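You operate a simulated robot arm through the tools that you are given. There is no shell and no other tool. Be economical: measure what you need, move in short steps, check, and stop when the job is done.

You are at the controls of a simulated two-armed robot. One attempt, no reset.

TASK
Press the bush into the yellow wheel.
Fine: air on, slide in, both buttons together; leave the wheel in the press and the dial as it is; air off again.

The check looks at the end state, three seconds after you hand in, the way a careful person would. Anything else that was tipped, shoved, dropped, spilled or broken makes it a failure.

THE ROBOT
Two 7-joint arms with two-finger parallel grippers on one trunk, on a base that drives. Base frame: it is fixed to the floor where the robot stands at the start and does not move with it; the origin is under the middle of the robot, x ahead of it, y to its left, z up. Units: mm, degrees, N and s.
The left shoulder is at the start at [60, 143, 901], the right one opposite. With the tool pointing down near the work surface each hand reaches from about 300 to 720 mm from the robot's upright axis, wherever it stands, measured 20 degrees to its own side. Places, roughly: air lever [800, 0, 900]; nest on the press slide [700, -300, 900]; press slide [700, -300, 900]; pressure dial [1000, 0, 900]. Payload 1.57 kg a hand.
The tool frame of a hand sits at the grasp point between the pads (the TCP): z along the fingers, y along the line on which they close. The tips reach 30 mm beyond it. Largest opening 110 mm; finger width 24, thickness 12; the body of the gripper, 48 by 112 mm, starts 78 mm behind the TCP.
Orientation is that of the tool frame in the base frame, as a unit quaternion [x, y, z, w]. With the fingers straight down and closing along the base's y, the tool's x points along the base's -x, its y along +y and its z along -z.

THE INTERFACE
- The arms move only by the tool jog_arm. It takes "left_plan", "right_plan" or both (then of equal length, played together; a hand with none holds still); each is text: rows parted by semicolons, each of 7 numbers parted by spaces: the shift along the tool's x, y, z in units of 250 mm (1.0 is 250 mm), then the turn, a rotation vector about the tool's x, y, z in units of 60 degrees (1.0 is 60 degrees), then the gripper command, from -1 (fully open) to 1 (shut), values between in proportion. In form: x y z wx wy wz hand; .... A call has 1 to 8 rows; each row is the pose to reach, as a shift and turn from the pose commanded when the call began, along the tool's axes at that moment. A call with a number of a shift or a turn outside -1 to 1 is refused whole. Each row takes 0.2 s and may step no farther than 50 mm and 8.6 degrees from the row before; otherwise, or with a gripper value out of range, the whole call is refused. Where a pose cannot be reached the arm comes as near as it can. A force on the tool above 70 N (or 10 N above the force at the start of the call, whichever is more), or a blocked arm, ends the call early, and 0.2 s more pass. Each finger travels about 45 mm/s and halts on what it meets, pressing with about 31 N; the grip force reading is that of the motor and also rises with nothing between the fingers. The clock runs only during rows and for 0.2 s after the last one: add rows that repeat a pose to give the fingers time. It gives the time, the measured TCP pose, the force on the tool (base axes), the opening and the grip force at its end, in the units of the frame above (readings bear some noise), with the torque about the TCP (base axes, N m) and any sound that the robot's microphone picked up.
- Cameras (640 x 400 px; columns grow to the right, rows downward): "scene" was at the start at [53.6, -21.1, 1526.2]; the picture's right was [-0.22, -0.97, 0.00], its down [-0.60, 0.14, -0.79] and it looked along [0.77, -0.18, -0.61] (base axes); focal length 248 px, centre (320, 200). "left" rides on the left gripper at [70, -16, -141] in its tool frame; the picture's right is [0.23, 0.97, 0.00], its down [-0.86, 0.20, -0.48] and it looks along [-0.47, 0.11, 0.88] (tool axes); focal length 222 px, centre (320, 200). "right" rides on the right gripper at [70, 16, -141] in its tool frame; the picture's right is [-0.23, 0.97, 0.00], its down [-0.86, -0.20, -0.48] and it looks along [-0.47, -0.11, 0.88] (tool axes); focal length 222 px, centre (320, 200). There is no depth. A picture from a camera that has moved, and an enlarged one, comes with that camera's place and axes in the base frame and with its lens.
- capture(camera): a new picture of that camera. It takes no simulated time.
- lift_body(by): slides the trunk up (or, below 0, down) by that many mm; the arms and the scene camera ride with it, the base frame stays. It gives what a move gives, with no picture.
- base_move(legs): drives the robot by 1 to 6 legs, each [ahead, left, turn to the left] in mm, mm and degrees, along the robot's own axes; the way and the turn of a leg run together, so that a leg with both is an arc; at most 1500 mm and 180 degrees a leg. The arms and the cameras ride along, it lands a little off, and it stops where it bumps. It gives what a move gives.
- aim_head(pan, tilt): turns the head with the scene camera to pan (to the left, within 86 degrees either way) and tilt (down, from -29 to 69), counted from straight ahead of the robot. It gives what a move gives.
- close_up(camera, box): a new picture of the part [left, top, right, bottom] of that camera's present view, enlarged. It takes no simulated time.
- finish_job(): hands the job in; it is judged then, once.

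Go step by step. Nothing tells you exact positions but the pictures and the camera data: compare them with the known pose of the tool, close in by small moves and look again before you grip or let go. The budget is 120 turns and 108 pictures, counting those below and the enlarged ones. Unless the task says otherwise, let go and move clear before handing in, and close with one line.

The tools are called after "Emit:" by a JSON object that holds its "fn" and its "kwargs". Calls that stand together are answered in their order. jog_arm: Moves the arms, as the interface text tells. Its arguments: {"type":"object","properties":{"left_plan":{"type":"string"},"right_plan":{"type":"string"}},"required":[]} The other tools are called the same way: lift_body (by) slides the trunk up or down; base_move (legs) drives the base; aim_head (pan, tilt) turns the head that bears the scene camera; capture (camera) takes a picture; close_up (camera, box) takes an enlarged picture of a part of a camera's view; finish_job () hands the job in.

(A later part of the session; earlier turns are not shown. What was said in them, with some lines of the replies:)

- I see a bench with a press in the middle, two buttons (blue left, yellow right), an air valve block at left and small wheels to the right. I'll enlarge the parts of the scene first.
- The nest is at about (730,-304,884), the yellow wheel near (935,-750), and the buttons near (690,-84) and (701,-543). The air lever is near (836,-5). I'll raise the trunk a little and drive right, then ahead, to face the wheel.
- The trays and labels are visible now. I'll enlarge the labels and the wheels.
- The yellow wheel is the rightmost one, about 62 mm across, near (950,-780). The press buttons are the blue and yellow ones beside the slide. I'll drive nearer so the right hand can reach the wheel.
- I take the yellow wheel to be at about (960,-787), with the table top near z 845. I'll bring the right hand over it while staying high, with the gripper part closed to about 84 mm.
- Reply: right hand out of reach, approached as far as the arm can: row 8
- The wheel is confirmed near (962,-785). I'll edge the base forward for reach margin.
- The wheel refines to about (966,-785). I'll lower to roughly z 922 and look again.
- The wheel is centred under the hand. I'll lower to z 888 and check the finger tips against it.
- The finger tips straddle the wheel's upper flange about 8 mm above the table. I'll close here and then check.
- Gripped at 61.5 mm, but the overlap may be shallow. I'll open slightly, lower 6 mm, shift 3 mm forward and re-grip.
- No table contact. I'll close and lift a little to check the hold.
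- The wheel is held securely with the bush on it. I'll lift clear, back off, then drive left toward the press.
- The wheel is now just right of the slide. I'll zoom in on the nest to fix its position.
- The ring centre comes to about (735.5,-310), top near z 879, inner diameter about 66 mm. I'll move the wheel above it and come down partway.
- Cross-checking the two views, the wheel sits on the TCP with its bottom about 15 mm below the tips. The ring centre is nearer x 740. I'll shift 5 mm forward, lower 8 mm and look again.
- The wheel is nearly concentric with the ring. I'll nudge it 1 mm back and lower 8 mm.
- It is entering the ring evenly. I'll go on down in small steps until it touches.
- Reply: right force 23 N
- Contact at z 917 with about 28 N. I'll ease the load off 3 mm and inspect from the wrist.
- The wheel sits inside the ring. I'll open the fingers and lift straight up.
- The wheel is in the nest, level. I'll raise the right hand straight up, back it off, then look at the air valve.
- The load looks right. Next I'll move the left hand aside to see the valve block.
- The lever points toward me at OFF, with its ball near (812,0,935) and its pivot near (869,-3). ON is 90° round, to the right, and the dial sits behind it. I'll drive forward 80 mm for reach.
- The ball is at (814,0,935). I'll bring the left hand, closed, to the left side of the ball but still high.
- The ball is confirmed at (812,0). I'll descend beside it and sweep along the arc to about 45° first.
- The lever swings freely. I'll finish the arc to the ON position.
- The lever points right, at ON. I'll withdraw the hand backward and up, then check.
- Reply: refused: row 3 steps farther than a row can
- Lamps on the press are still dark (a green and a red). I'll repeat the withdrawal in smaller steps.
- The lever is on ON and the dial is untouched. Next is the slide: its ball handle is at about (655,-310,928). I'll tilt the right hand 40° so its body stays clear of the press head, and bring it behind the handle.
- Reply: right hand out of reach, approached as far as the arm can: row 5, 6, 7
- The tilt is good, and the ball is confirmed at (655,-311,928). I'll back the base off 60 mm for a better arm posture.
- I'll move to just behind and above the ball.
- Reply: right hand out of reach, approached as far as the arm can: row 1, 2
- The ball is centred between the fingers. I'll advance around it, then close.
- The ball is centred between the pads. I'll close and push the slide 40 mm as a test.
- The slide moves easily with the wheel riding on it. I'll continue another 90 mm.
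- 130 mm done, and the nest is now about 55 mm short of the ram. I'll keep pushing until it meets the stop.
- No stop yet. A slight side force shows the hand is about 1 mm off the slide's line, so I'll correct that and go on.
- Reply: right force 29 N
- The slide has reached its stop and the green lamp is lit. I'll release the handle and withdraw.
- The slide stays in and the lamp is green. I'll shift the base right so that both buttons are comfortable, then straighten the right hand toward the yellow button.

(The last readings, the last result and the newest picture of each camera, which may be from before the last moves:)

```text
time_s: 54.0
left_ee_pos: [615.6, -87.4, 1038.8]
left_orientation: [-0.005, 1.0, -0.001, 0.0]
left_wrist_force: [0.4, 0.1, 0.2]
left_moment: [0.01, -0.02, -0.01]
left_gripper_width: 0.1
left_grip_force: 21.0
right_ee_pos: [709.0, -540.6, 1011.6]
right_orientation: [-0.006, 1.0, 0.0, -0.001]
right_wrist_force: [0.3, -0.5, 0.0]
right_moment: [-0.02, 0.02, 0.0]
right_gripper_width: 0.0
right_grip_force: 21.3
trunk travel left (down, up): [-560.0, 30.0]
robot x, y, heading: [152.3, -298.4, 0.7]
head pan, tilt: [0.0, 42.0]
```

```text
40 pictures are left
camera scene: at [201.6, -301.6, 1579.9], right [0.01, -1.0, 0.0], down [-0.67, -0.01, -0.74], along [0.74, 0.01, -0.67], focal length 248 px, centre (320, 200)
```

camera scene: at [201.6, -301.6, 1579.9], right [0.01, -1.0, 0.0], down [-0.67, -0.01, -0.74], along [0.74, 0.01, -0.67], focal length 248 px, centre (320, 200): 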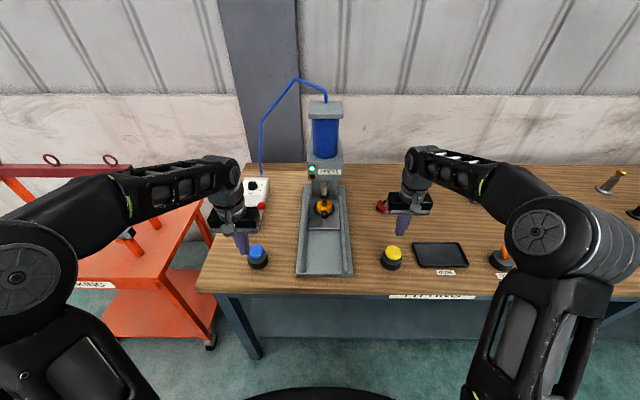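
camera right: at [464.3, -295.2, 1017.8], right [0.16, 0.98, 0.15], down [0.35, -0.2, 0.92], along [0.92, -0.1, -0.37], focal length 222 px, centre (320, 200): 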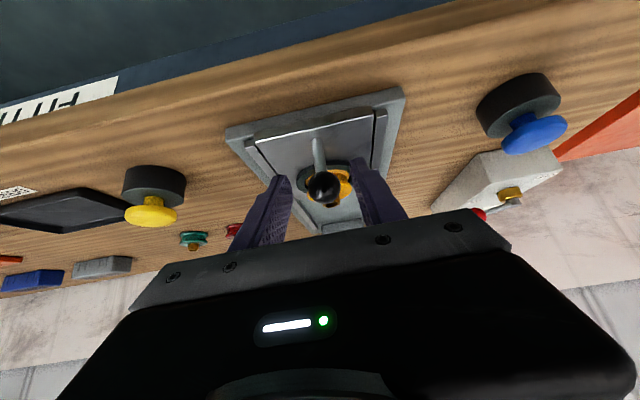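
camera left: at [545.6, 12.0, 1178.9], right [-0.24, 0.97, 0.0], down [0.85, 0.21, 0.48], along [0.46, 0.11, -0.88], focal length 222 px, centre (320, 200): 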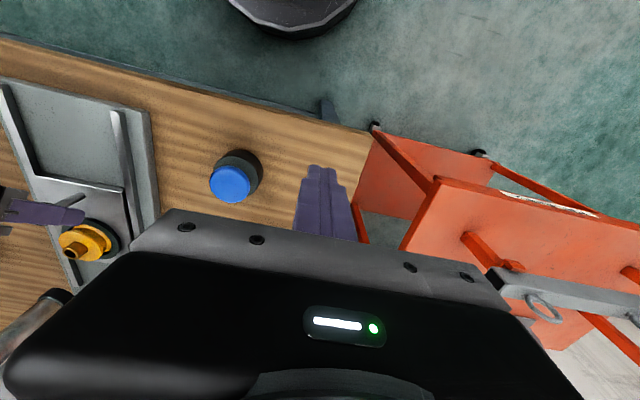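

Now I can see everything clearly. I'll zoom on the press and the buttons for accurate button positions.

Emit:
{"fn": "close_up", "kwargs": {"camera": "scene", "box": [290, 150, 360, 230]}}

Emit:
{"fn": "capture", "kwargs": {"camera": "right"}}

Emit:
{"fn": "close_up", "kwargs": {"camera": "scene", "box": [230, 220, 430, 290]}}

Emit:
{"fn": "capture", "kwargs": {"camera": "left"}}

```text
5.00 times, centred on (325, 190) of scene
camera zoom: at [201.6, -301.6, 1579.9], right [0.01, -1.0, 0.0], down [-0.67, -0.01, -0.74], along [0.74, 0.01, -0.67], focal length 1237 px, centre (295, 250)
```

zoom: 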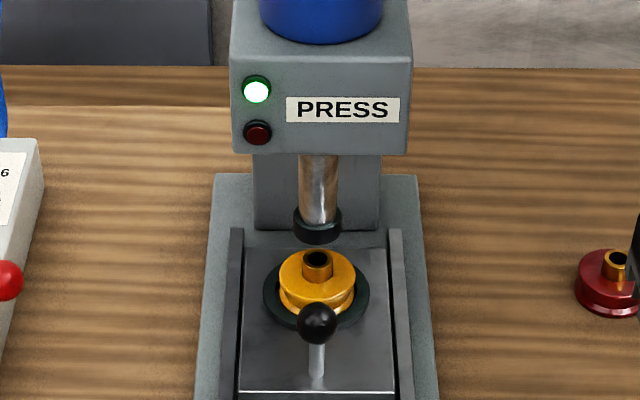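

```text
38 pictures are left
camera right: at [639.7, -525.7, 1153.2], right [0.22, 0.98, 0.0], down [0.86, -0.19, 0.48], along [0.47, -0.1, -0.88], focal length 222 px, centre (320, 200)
```

right: 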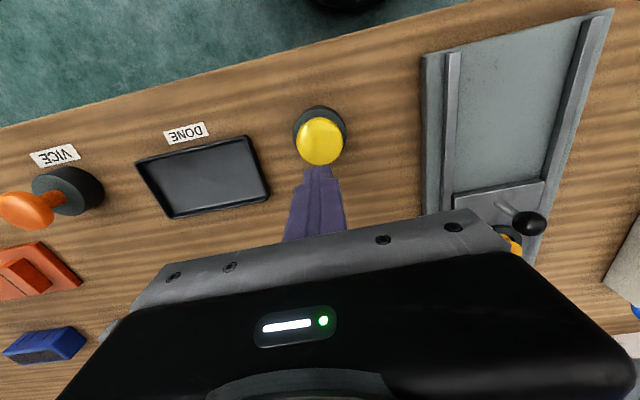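

```text
3.20 times, centred on (330, 255) of scene
camera zoom: at [201.6, -301.6, 1579.9], right [0.01, -1.0, 0.0], down [-0.67, -0.01, -0.74], along [0.74, 0.01, -0.67], focal length 792 px, centre (288, 24)
```

zoom: 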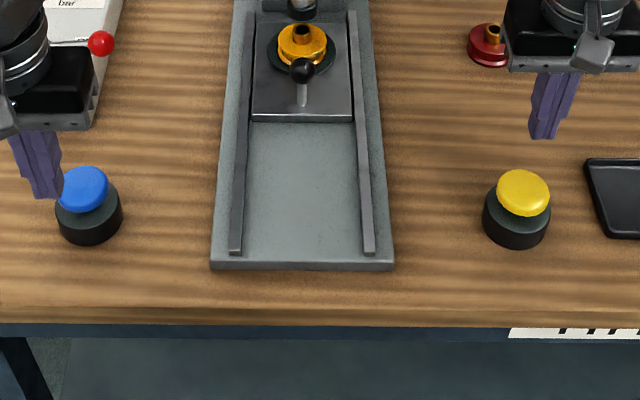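

```text
36 pictures are left
camera left: at [546.5, -104.7, 1179.4], right [-0.24, 0.97, 0.0], down [0.85, 0.21, 0.48], along [0.47, 0.11, -0.88], focal length 222 px, centre (320, 200)
```

left: 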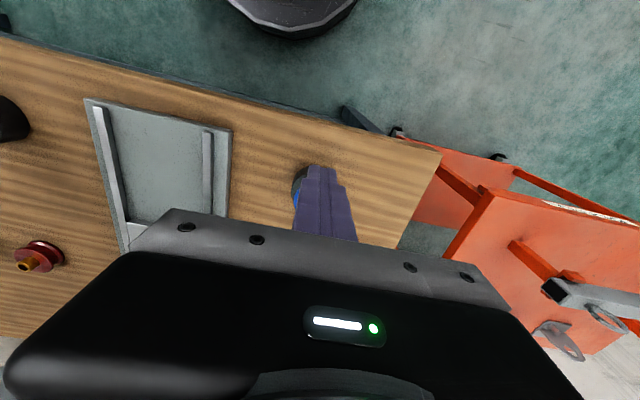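

The buttons are at (694,-537) and (690,-82), tops near z 903. The wheel is under the ram with the bush on top. I'll bring both closed hands to about 17 mm above their buttons.

Emit:
{"fn": "jog_arm", "kwargs": {"left_plan": "-0.15 0.01 0 0 0 0 1; -0.298 0.02 0.05 0 0 0 1; -0.298 0.02 0.2 0 0 0 1; -0.298 0.02 0.356 0 0 0 1; -0.298 0.02 0.356 0 0 0 1", "right_plan": "0.03 0.007 0 0 0 0 1; 0.06 0.014 0.05 0 0 0 1; 0.06 0.014 0.15 0 0 0 1; 0.06 0.014 0.246 0 0 0 1; 0.06 0.014 0.246 0 0 0 1"}}

Emit:
{"fn": "close_up", "kwargs": {"camera": "scene", "box": [230, 200, 430, 290]}}

Emit:
{"fn": "close_up", "kwargs": {"camera": "left", "box": [220, 100, 420, 230]}}

Emit:
{"fn": "close_up", "kwargs": {"camera": "right", "box": [220, 100, 420, 230]}}

```text
time_s: 55.2
left_ee_pos: [690.3, -83.6, 948.8]
left_orientation: [-0.005, 1.0, -0.001, 0.0]
left_wrist_force: [0.5, 0.5, 0.0]
left_moment: [0.01, -0.03, -0.02]
left_gripper_width: 0.0
left_grip_force: 21.3
right_ee_pos: [694.1, -538.0, 950.1]
right_orientation: [-0.004, 1.0, 0.0, 0.0]
right_wrist_force: [0.1, -0.5, -0.6]
right_moment: [0.0, -0.01, 0.01]
right_gripper_width: 0.1
right_grip_force: 22.0
trunk travel left (down, up): [-560.0, 30.0]
robot x, y, heading: [148.1, -302.0, 0.6]
head pan, tilt: [0.0, 42.0]
```

```text
3.20 times, centred on (330, 245) of scene
camera zoom: at [201.0, -301.6, 1579.9], right [0.01, -1.0, 0.0], down [-0.67, -0.01, -0.74], along [0.74, 0.01, -0.67], focal length 792 px, centre (288, 56)
```

zoom: 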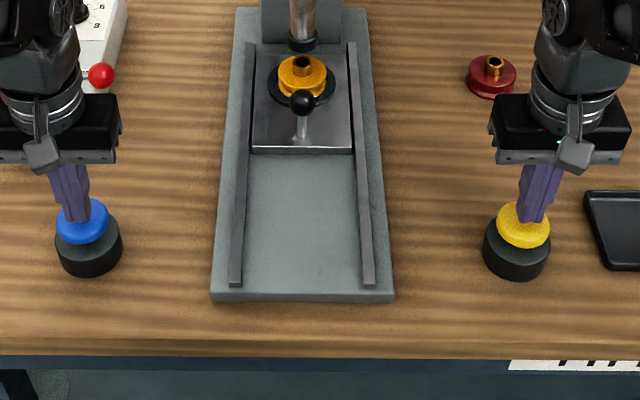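

```text
3.08 times, centred on (320, 165) of left
camera zoom: at [620.6, -99.0, 1089.9], right [-0.24, 0.97, 0.0], down [0.85, 0.21, 0.48], along [0.47, 0.11, -0.88], focal length 684 px, centre (320, 308)
```

zoom: 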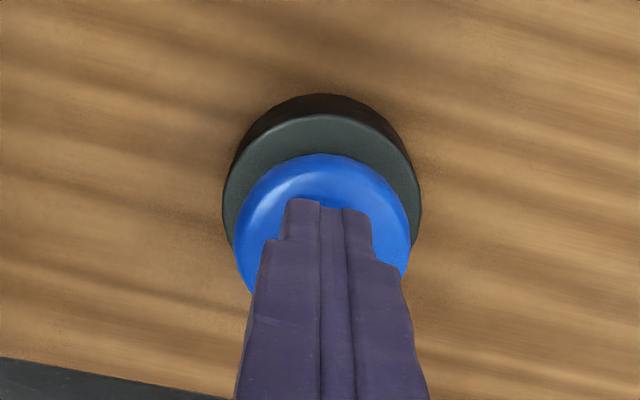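

```text
3.08 times, centred on (320, 165) of right
camera zoom: at [624.4, -523.1, 1091.1], right [0.22, 0.98, 0.0], down [0.86, -0.19, 0.48], along [0.47, -0.1, -0.88], focal length 684 px, centre (320, 308)
```

zoom: 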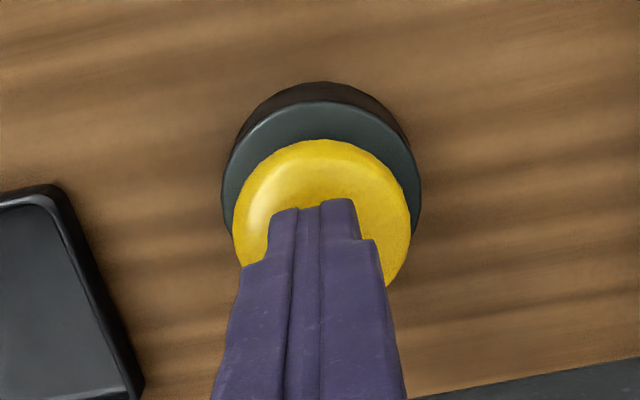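

Both hands are centred over the buttons. I'll press both down together in one call and hold.

Emit:
{"fn": "jog_arm", "kwargs": {"left_plan": "0 0 0.04 0 0 0 1; 0 0 0.075 0 0 0 1; 0 0 0.1 0 0 0 1; 0 0 0.1 0 0 0 1; 0 0 0.1 0 0 0 1; 0 0 0.1 0 0 0 1; 0 0 0.1 0 0 0 1; 0 0 0.1 0 0 0 1", "right_plan": "0 0 0.04 0 0 0 1; 0 0 0.075 0 0 0 1; 0 0 0.1 0 0 0 1; 0 0 0.1 0 0 0 1; 0 0 0.1 0 0 0 1; 0 0 0.1 0 0 0 1; 0 0 0.1 0 0 0 1; 0 0 0.1 0 0 0 1"}}

Emit:
{"fn": "capture", "kwargs": {"camera": "scene"}}

Emit:
{"fn": "close_up", "kwargs": {"camera": "scene", "box": [290, 150, 360, 230]}}

```text
time_s: 57.0
left_ee_pos: [689.2, -83.2, 926.3]
left_orientation: [-0.005, 1.0, 0.0, 0.002]
left_wrist_force: [-4.3, 2.0, 20.9]
left_moment: [0.09, 0.22, 0.06]
left_gripper_width: 0.0
left_grip_force: 21.4
right_ee_pos: [692.6, -537.7, 925.4]
right_orientation: [-0.006, 1.0, 0.0, 0.002]
right_wrist_force: [5.3, -3.0, 11.9]
right_moment: [-0.09, -0.07, 0.02]
right_gripper_width: 0.0
right_grip_force: 21.0
trunk travel left (down, up): [-560.0, 30.0]
robot x, y, heading: [151.1, -298.0, 0.7]
head pan, tilt: [0.0, 42.0]
```

```text
32 pictures are left
camera scene: at [198.9, -302.0, 1580.1], right [0.01, -1.0, 0.0], down [-0.67, -0.01, -0.74], along [0.74, 0.01, -0.67], focal length 248 px, centre (320, 200)
```

scene: 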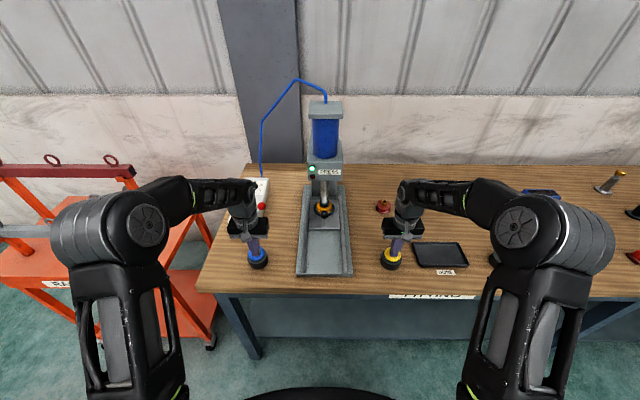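

```text
5.00 times, centred on (325, 190) of scene
camera zoom: at [198.9, -302.0, 1580.1], right [0.01, -1.0, 0.0], down [-0.67, -0.01, -0.74], along [0.74, 0.01, -0.67], focal length 1237 px, centre (295, 250)
```

zoom: 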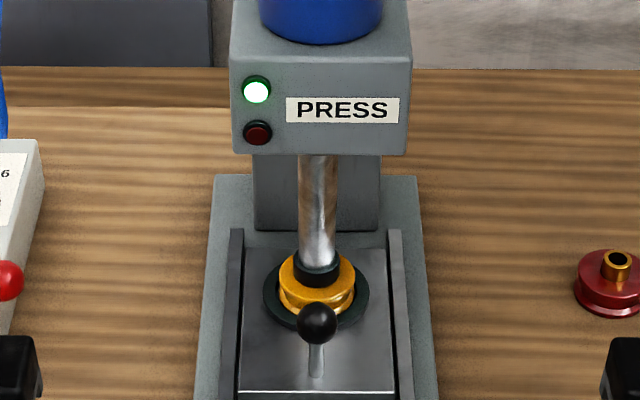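

The ram is down on the wheel. I'll hold a little longer to let the stroke finish, then check.

Emit:
{"fn": "jog_arm", "kwargs": {"left_plan": "0 0 0 0 0 0 1; 0 0 0 0 0 0 1; 0 0 0 0 0 0 1; 0 0 0 0 0 0 1; 0 0 0 0 0 0 1; 0 0 0 0 0 0 1; 0 0 0 0 0 0 1; 0 0 0 0 0 0 1", "right_plan": "0 0 0 0 0 0 1; 0 0 0 0 0 0 1; 0 0 0 0 0 0 1; 0 0 0 0 0 0 1; 0 0 0 0 0 0 1; 0 0 0 0 0 0 1; 0 0 0 0 0 0 1; 0 0 0 0 0 0 1"}}

Emit:
{"fn": "close_up", "kwargs": {"camera": "scene", "box": [290, 150, 360, 230]}}

```text
time_s: 58.8
left_ee_pos: [690.2, -84.6, 926.0]
left_orientation: [-0.006, 1.0, 0.0, 0.002]
left_wrist_force: [1.2, 3.4, 26.2]
left_moment: [0.04, 0.08, 0.06]
left_gripper_width: 0.0
left_grip_force: 21.4
right_ee_pos: [692.2, -537.5, 926.4]
right_orientation: [-0.006, 1.0, 0.0, 0.0]
right_wrist_force: [5.2, -1.5, 15.5]
right_moment: [-0.04, -0.11, -0.01]
right_gripper_width: 0.0
right_grip_force: 21.3
trunk travel left (down, up): [-560.0, 30.0]
robot x, y, heading: [148.7, -302.7, 0.4]
head pan, tilt: [0.0, 42.0]
```

```text
5.00 times, centred on (325, 190) of scene
camera zoom: at [198.8, -301.8, 1580.1], right [0.01, -1.0, 0.0], down [-0.67, -0.01, -0.74], along [0.74, 0.01, -0.67], focal length 1237 px, centre (295, 250)
```

zoom: 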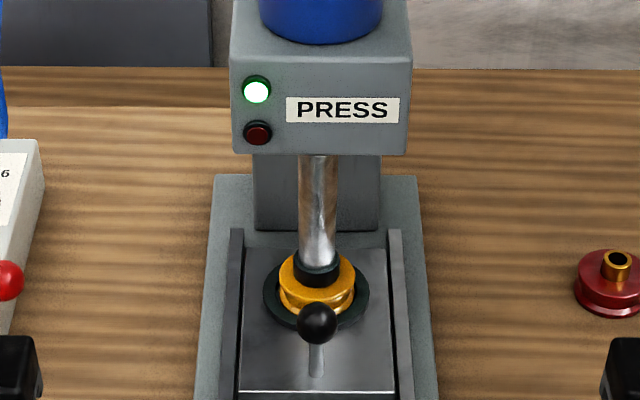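

The ram has bottomed out steadily. I'll release both buttons by lifting the hands together.

Emit:
{"fn": "jog_arm", "kwargs": {"left_plan": "0 0 -0.1 0 0 0 1; 0 0 -0.2 0 0 0 1; 0 0 -0.35 0 0 0 1; 0 0 -0.45 0 0 0 1; 0 0 -0.45 0 0 0 1; 0 0 -0.45 0 0 0 1; 0 0 -0.45 0 0 0 1", "right_plan": "0 0 -0.1 0 0 0 1; 0 0 -0.2 0 0 0 1; 0 0 -0.35 0 0 0 1; 0 0 -0.45 0 0 0 1; 0 0 -0.45 0 0 0 1; 0 0 -0.45 0 0 0 1; 0 0 -0.45 0 0 0 1"}}

Emit:
{"fn": "close_up", "kwargs": {"camera": "scene", "box": [290, 150, 360, 230]}}

Emit:
{"fn": "capture", "kwargs": {"camera": "scene"}}

```text
time_s: 60.4
left_ee_pos: [689.6, -83.2, 1038.6]
left_orientation: [-0.006, 1.0, 0.0, 0.0]
left_wrist_force: [0.1, 0.3, -0.3]
left_moment: [-0.02, 0.02, 0.02]
left_gripper_width: 0.0
left_grip_force: 21.0
right_ee_pos: [695.0, -536.0, 1038.4]
right_orientation: [-0.005, 1.0, -0.001, -0.001]
right_wrist_force: [0.3, -0.3, 0.3]
right_moment: [-0.04, -0.03, 0.02]
right_gripper_width: 0.0
right_grip_force: 21.3
trunk travel left (down, up): [-560.0, 30.0]
robot x, y, heading: [154.3, -301.7, 0.7]
head pan, tilt: [0.0, 42.0]
```

```text
5.00 times, centred on (325, 190) of scene
camera zoom: at [201.6, -301.6, 1579.9], right [0.01, -1.0, 0.0], down [-0.67, -0.01, -0.74], along [0.74, 0.01, -0.67], focal length 1237 px, centre (295, 250)
```

zoom: 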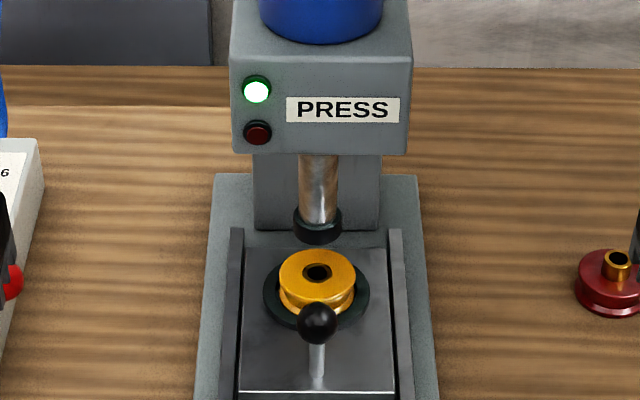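

```text
28 pictures are left
camera scene: at [201.6, -301.6, 1579.9], right [0.01, -1.0, 0.0], down [-0.67, -0.01, -0.74], along [0.74, 0.01, -0.67], focal length 248 px, centre (320, 200)
```

scene: 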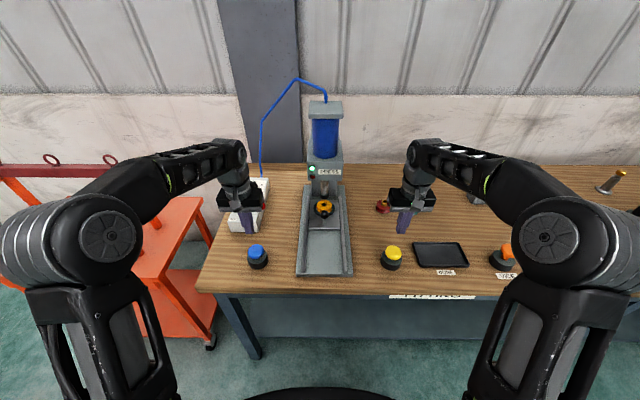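

The bush is pressed flush into the yellow wheel and the ram is back up. Now air off: I'll drive left and forward so the left hand can get behind the lever ball.

Emit:
{"fn": "base_move", "kwargs": {"legs": [[0, 125, 0], [95, 0, 0]]}}

Emit:
{"fn": "jog_arm", "kwargs": {"left_plan": "-0.13 0 0 0 0 0 1; -0.26 0 0 0 0 0 1; -0.39 0 0 0 0 0 1; -0.5 0 0 0 0 0 1; -0.5 0 0 0 0 0 1"}}

Emit:
{"fn": "capture", "kwargs": {"camera": "left"}}

Emit:
{"fn": "close_up", "kwargs": {"camera": "scene", "box": [220, 170, 360, 260]}}

```text
time_s: 62.4
left_ee_pos: [787.1, 39.7, 1036.2]
left_orientation: [-0.005, 1.0, 0.0, -0.001]
left_wrist_force: [-0.5, -0.7, -0.4]
left_moment: [-0.01, 0.04, 0.04]
left_gripper_width: 0.0
left_grip_force: 21.1
right_ee_pos: [790.1, -411.9, 1038.1]
right_orientation: [-0.004, 1.0, -0.001, -0.001]
right_wrist_force: [-0.1, 0.6, 0.5]
right_moment: [0.02, 0.05, -0.05]
right_gripper_width: 0.0
right_grip_force: 21.7
trunk travel left (down, up): [-560.0, 30.0]
robot x, y, heading: [245.2, -178.0, 0.5]
head pan, tilt: [0.0, 42.0]
```

```text
time_s: 63.6
left_ee_pos: [883.8, 40.9, 1037.7]
left_orientation: [-0.005, 1.0, -0.001, -0.001]
left_wrist_force: [-0.1, -0.2, -0.2]
left_moment: [-0.02, 0.0, -0.01]
left_gripper_width: 0.1
left_grip_force: 21.7
left hand out of reach, approached as far as the arm can: row 4, 5
right_ee_pos: [789.2, -410.9, 1038.1]
right_orientation: [-0.004, 1.0, -0.001, -0.001]
right_wrist_force: [0.4, 0.3, -0.3]
right_moment: [-0.03, 0.0, -0.02]
right_gripper_width: 0.2
right_grip_force: 20.8
trunk travel left (down, up): [-560.0, 30.0]
robot x, y, heading: [245.3, -171.2, 0.6]
head pan, tilt: [0.0, 42.0]
```

```text
27 pictures are left
camera left: at [815.0, 23.7, 1178.4], right [-0.24, 0.97, 0.0], down [0.85, 0.21, 0.48], along [0.47, 0.11, -0.88], focal length 222 px, centre (320, 200)
```

left: 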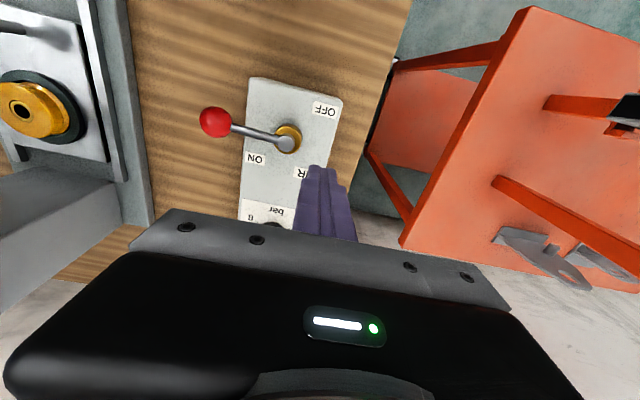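

```text
4.44 times, centred on (290, 215) of scene
camera zoom: at [297.3, -176.8, 1579.8], right [0.01, -1.0, 0.0], down [-0.67, -0.01, -0.74], along [0.74, 0.01, -0.67], focal length 1100 px, centre (453, 133)
```

zoom: 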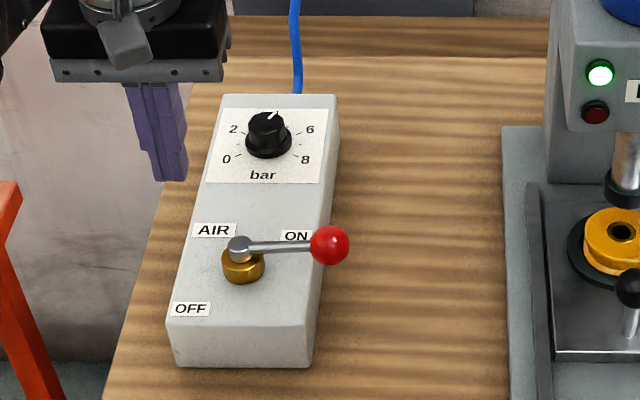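

The lever ball is at (879,-72) and the pivot near (878,-1). I'll pull the right hand back from the press first, then edge the base forward 50 mm.

Emit:
{"fn": "jog_arm", "kwargs": {"right_plan": "0.16 0 0 0 0 0 1; 0.32 0 0 0 0 0 1; 0.48 0 0 0 0 0 1; 0.6 0 0 0 0 0 1; 0.6 0 0 0 0 0 1", "left_plan": "0.05 0 0 0 0 0 1; 0.1 0 0 0 0 0 1; 0.1 0 0 0 0 0 1; 0.1 0 0 0 0 0 1; 0.1 0 0 0 0 0 1"}}

Emit:
{"fn": "base_move", "kwargs": {"legs": [[50, 0, 0]]}}

```text
time_s: 64.8
left_ee_pos: [858.7, 41.4, 1036.4]
left_orientation: [-0.006, 1.0, 0.0, 0.0]
left_wrist_force: [-0.4, 0.2, 0.0]
left_moment: [0.01, 0.01, 0.0]
left_gripper_width: 0.0
left_grip_force: 21.5
right_ee_pos: [638.6, -414.5, 1038.4]
right_orientation: [-0.005, 1.0, 0.001, -0.002]
right_wrist_force: [-0.4, -0.5, -0.4]
right_moment: [-0.02, 0.01, -0.03]
right_gripper_width: 0.0
right_grip_force: 21.8
trunk travel left (down, up): [-560.0, 30.0]
robot x, y, heading: [248.2, -171.6, 0.5]
head pan, tilt: [0.0, 42.0]
```

```text
time_s: 65.7
left_ee_pos: [909.0, 41.4, 1036.0]
left_orientation: [-0.006, 1.0, 0.0, -0.002]
left_wrist_force: [0.9, -0.6, -0.4]
left_moment: [0.01, 0.08, 0.05]
left_gripper_width: 0.1
left_grip_force: 21.1
right_ee_pos: [690.4, -412.6, 1037.4]
right_orientation: [-0.005, 1.0, 0.0, -0.001]
right_wrist_force: [0.6, 1.1, -0.6]
right_moment: [0.02, 0.06, 0.02]
right_gripper_width: 0.0
right_grip_force: 20.9
trunk travel left (down, up): [-560.0, 30.0]
robot x, y, heading: [293.8, -176.3, 0.6]
head pan, tilt: [0.0, 42.0]
```

Now I'll swing the left hand to the far side of the ball, still high.

Emit:
{"fn": "jog_arm", "kwargs": {"left_plan": "-0.006 -0.16 0 0 0 0 1; -0.012 -0.32 0 0 0 0 1; -0.018 -0.468 0 0 0 0 1; -0.018 -0.468 0.1 0 0 0 1; -0.018 -0.468 0.1 0 0 0 1"}}

Emit:
{"fn": "capture", "kwargs": {"camera": "left"}}

Emit:
{"fn": "close_up", "kwargs": {"camera": "scene", "box": [220, 180, 360, 270]}}

```text
time_s: 66.9
left_ee_pos: [914.1, -74.8, 1011.8]
left_orientation: [-0.005, 1.0, 0.0, 0.0]
left_wrist_force: [0.1, 0.5, -0.7]
left_moment: [0.04, 0.04, 0.02]
left_gripper_width: 0.0
left_grip_force: 21.1
right_ee_pos: [689.3, -412.3, 1036.7]
right_orientation: [-0.006, 1.0, 0.0, -0.001]
right_wrist_force: [0.6, -0.8, -1.1]
right_moment: [0.02, 0.02, -0.01]
right_gripper_width: 0.1
right_grip_force: 21.1
trunk travel left (down, up): [-560.0, 30.0]
robot x, y, heading: [292.5, -174.7, 0.6]
head pan, tilt: [0.0, 42.0]
```

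```text
25 pictures are left
camera left: at [844.4, -91.1, 1152.7], right [-0.24, 0.97, 0.0], down [0.85, 0.21, 0.48], along [0.47, 0.11, -0.88], focal length 222 px, centre (320, 200)
```

left: 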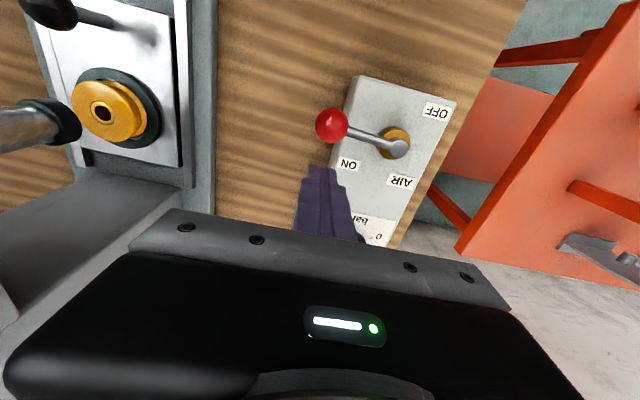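

```text
4.44 times, centred on (290, 225) of scene
camera zoom: at [345.8, -176.5, 1579.9], right [0.01, -1.0, 0.0], down [-0.67, -0.01, -0.74], along [0.74, 0.01, -0.67], focal length 1100 px, centre (453, 89)
```

zoom: 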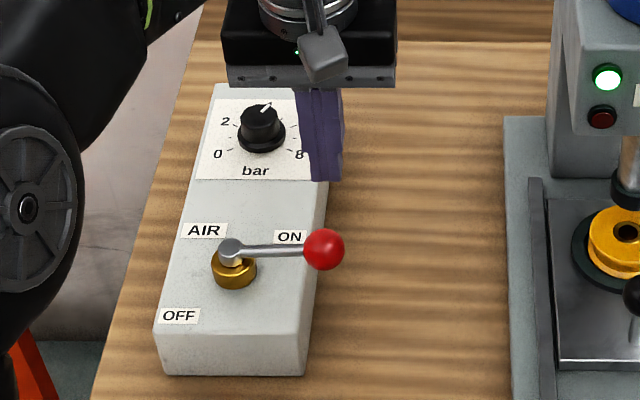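

The finger is 7 mm behind the ball. I'll lower it and sweep the lever halfway back.

Emit:
{"fn": "jog_arm", "kwargs": {"left_plan": "0 0 0.12 0 0 0 1; 0 0 0.236 0 0 0 1; 0.036 0 0.236 0 0 0 1; 0.11 -0.003 0.236 0 0 0 1; 0.187 0 0.236 0 0 0 1; 0.26 0.023 0.236 0 0 0 1"}}

Emit:
{"fn": "close_up", "kwargs": {"camera": "scene", "box": [220, 180, 360, 270]}}

Emit:
{"fn": "close_up", "kwargs": {"camera": "left", "box": [220, 90, 460, 230]}}

```text
time_s: 68.3
left_ee_pos: [847.3, -70.7, 952.3]
left_orientation: [-0.004, 1.0, 0.0, 0.0]
left_wrist_force: [0.2, 0.1, 0.3]
left_moment: [0.0, -0.03, -0.01]
left_gripper_width: 0.2
left_grip_force: 21.4
right_ee_pos: [688.1, -412.0, 1037.7]
right_orientation: [-0.005, 1.0, 0.0, -0.001]
right_wrist_force: [-0.1, -0.1, 0.0]
right_moment: [-0.02, -0.04, -0.01]
right_gripper_width: 0.0
right_grip_force: 21.2
trunk travel left (down, up): [-560.0, 30.0]
robot x, y, heading: [295.1, -172.9, 0.7]
head pan, tilt: [0.0, 42.0]
```

```text
4.44 times, centred on (290, 225) of scene
camera zoom: at [345.5, -175.9, 1579.9], right [0.01, -1.0, 0.0], down [-0.67, -0.01, -0.74], along [0.74, 0.01, -0.67], focal length 1100 px, centre (453, 89)
```

zoom: 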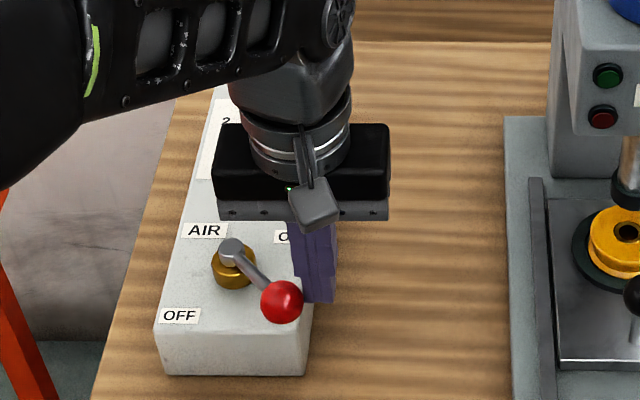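

```text
2.67 times, centred on (340, 160) of left
camera zoom: at [778.3, -87.2, 1094.2], right [-0.24, 0.97, 0.0], down [0.85, 0.21, 0.48], along [0.46, 0.11, -0.88], focal length 592 px, centre (267, 307)
```

zoom: 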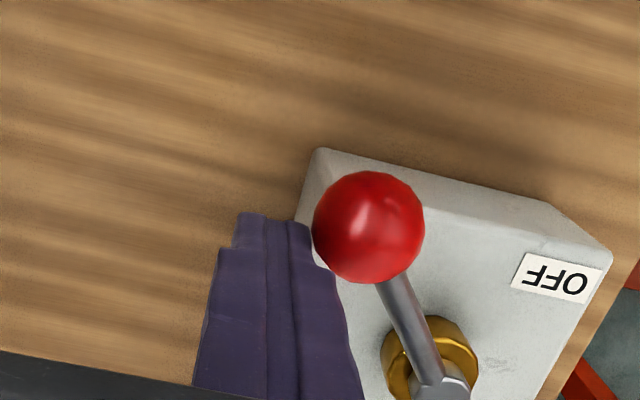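

The lamp has gone dark as the lever passes back. I'll complete the swing to OFF.

Emit:
{"fn": "jog_arm", "kwargs": {"left_plan": "0.058 0.045 0 0 0 0 1; 0.111 0.1 0 0 0 0 1; 0.142 0.168 0 0 0 0 1; 0.142 0.186 0 0 0 0 1; 0.142 0.186 0 0 0 0 1"}}

Emit:
{"fn": "close_up", "kwargs": {"camera": "scene", "box": [220, 180, 360, 270]}}

```text
time_s: 69.5
left_ee_pos: [812.9, -25.7, 952.6]
left_orientation: [-0.005, 1.0, 0.0, 0.0]
left_wrist_force: [-1.2, -6.1, -0.5]
left_moment: [-0.06, 0.03, -0.02]
left_gripper_width: 0.0
left_grip_force: 21.4
right_ee_pos: [689.3, -413.9, 1037.9]
right_orientation: [-0.004, 1.0, 0.001, -0.001]
right_wrist_force: [0.1, 0.1, -0.2]
right_moment: [0.0, 0.01, 0.0]
right_gripper_width: 0.0
right_grip_force: 21.8
trunk travel left (down, up): [-560.0, 30.0]
robot x, y, heading: [294.8, -177.6, 0.5]
head pan, tilt: [0.0, 42.0]
```

```text
4.44 times, centred on (290, 225) of scene
camera zoom: at [345.9, -176.8, 1579.9], right [0.01, -1.0, 0.0], down [-0.67, -0.01, -0.74], along [0.74, 0.01, -0.67], focal length 1100 px, centre (453, 89)
```

zoom: 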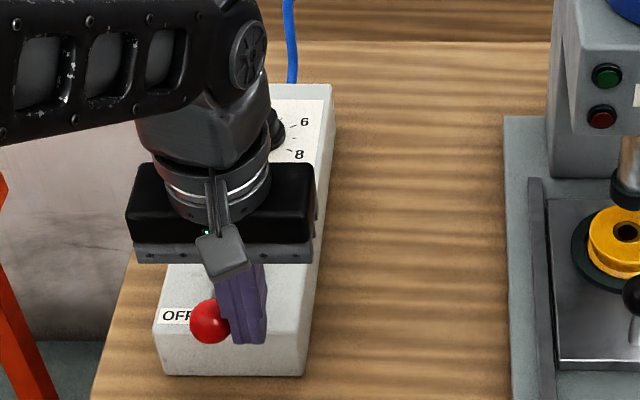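

The lever is at its OFF stop, with a slight 6 N reaction. I'll withdraw sideways and up, then back the base away.

Emit:
{"fn": "jog_arm", "kwargs": {"left_plan": "0 -0.06 0 0 0 0 1; 0 -0.06 -0.15 0 0 0 1; 0 -0.06 -0.32 0 0 0 1; 0.15 -0.06 -0.35 0 0 0 1; 0.3 -0.02 -0.35 0 0 0 1; 0.3 -0.02 -0.35 0 0 0 1"}}

Emit:
{"fn": "base_move", "kwargs": {"legs": [[-180, 0, 0]]}}

Emit:
{"fn": "capture", "kwargs": {"camera": "scene"}}

Emit:
{"fn": "close_up", "kwargs": {"camera": "scene", "box": [240, 150, 400, 260]}}

```text
time_s: 70.9
left_ee_pos: [736.8, -30.1, 1041.2]
left_orientation: [-0.006, 1.0, 0.0, 0.0]
left_wrist_force: [-0.2, 0.6, -0.5]
left_moment: [0.03, 0.02, 0.0]
left_gripper_width: 0.0
left_grip_force: 21.0
right_ee_pos: [689.1, -412.4, 1038.1]
right_orientation: [-0.005, 1.0, 0.001, -0.001]
right_wrist_force: [0.6, 0.7, 0.2]
right_moment: [0.0, 0.0, 0.0]
right_gripper_width: 0.2
right_grip_force: 21.5
trunk travel left (down, up): [-560.0, 30.0]
robot x, y, heading: [293.6, -176.8, 0.7]
head pan, tilt: [0.0, 42.0]
```

```text
time_s: 72.4
left_ee_pos: [559.6, -33.2, 1041.6]
left_orientation: [-0.003, 1.0, 0.0, 0.001]
left_wrist_force: [-0.5, -0.5, 0.2]
left_moment: [0.01, -0.02, 0.01]
left_gripper_width: 0.0
left_grip_force: 20.4
right_ee_pos: [510.8, -414.7, 1038.8]
right_orientation: [-0.003, 1.0, 0.0, 0.0]
right_wrist_force: [0.7, 1.0, 0.1]
right_moment: [0.03, -0.05, 0.02]
right_gripper_width: 0.0
right_grip_force: 21.2
trunk travel left (down, up): [-560.0, 30.0]
robot x, y, heading: [114.0, -174.7, 0.3]
head pan, tilt: [0.0, 42.0]
```

```text
20 pictures are left
camera scene: at [168.3, -177.8, 1579.9], right [0.01, -1.0, 0.0], down [-0.67, 0.0, -0.74], along [0.74, 0.01, -0.67], focal length 248 px, centre (320, 200)
```

scene: 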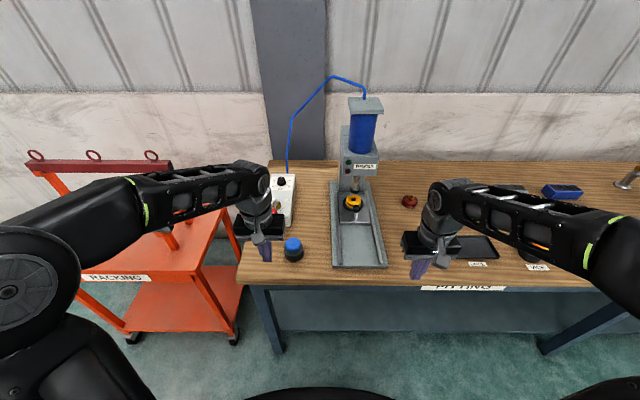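

```text
3.64 times, centred on (320, 205) of scene
camera zoom: at [168.3, -177.8, 1579.9], right [0.01, -1.0, 0.0], down [-0.67, 0.0, -0.74], along [0.74, 0.01, -0.67], focal length 900 px, centre (320, 182)
```

zoom: 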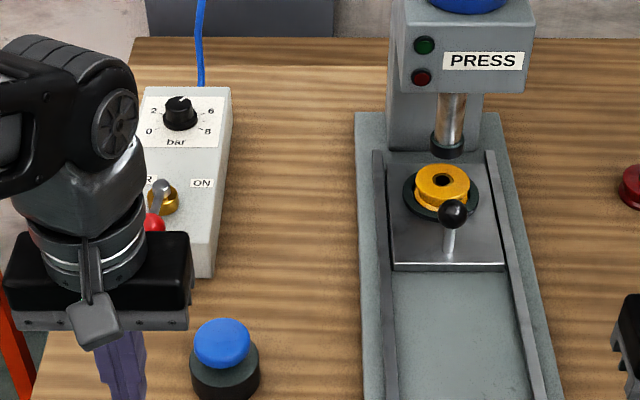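

The bush is flush in the yellow wheel, which is still in the press with the slide in and the ram up. The air lever is at OFF, the dial is unchanged and both hands are clear, so I'm handing in.

Emit:
{"fn": "finish_job", "kwargs": {}}

```text
The job is handed in.
```

The bush is pressed flush into the yellow wheel, which is still in the press; the air is off and the dial is as it was.
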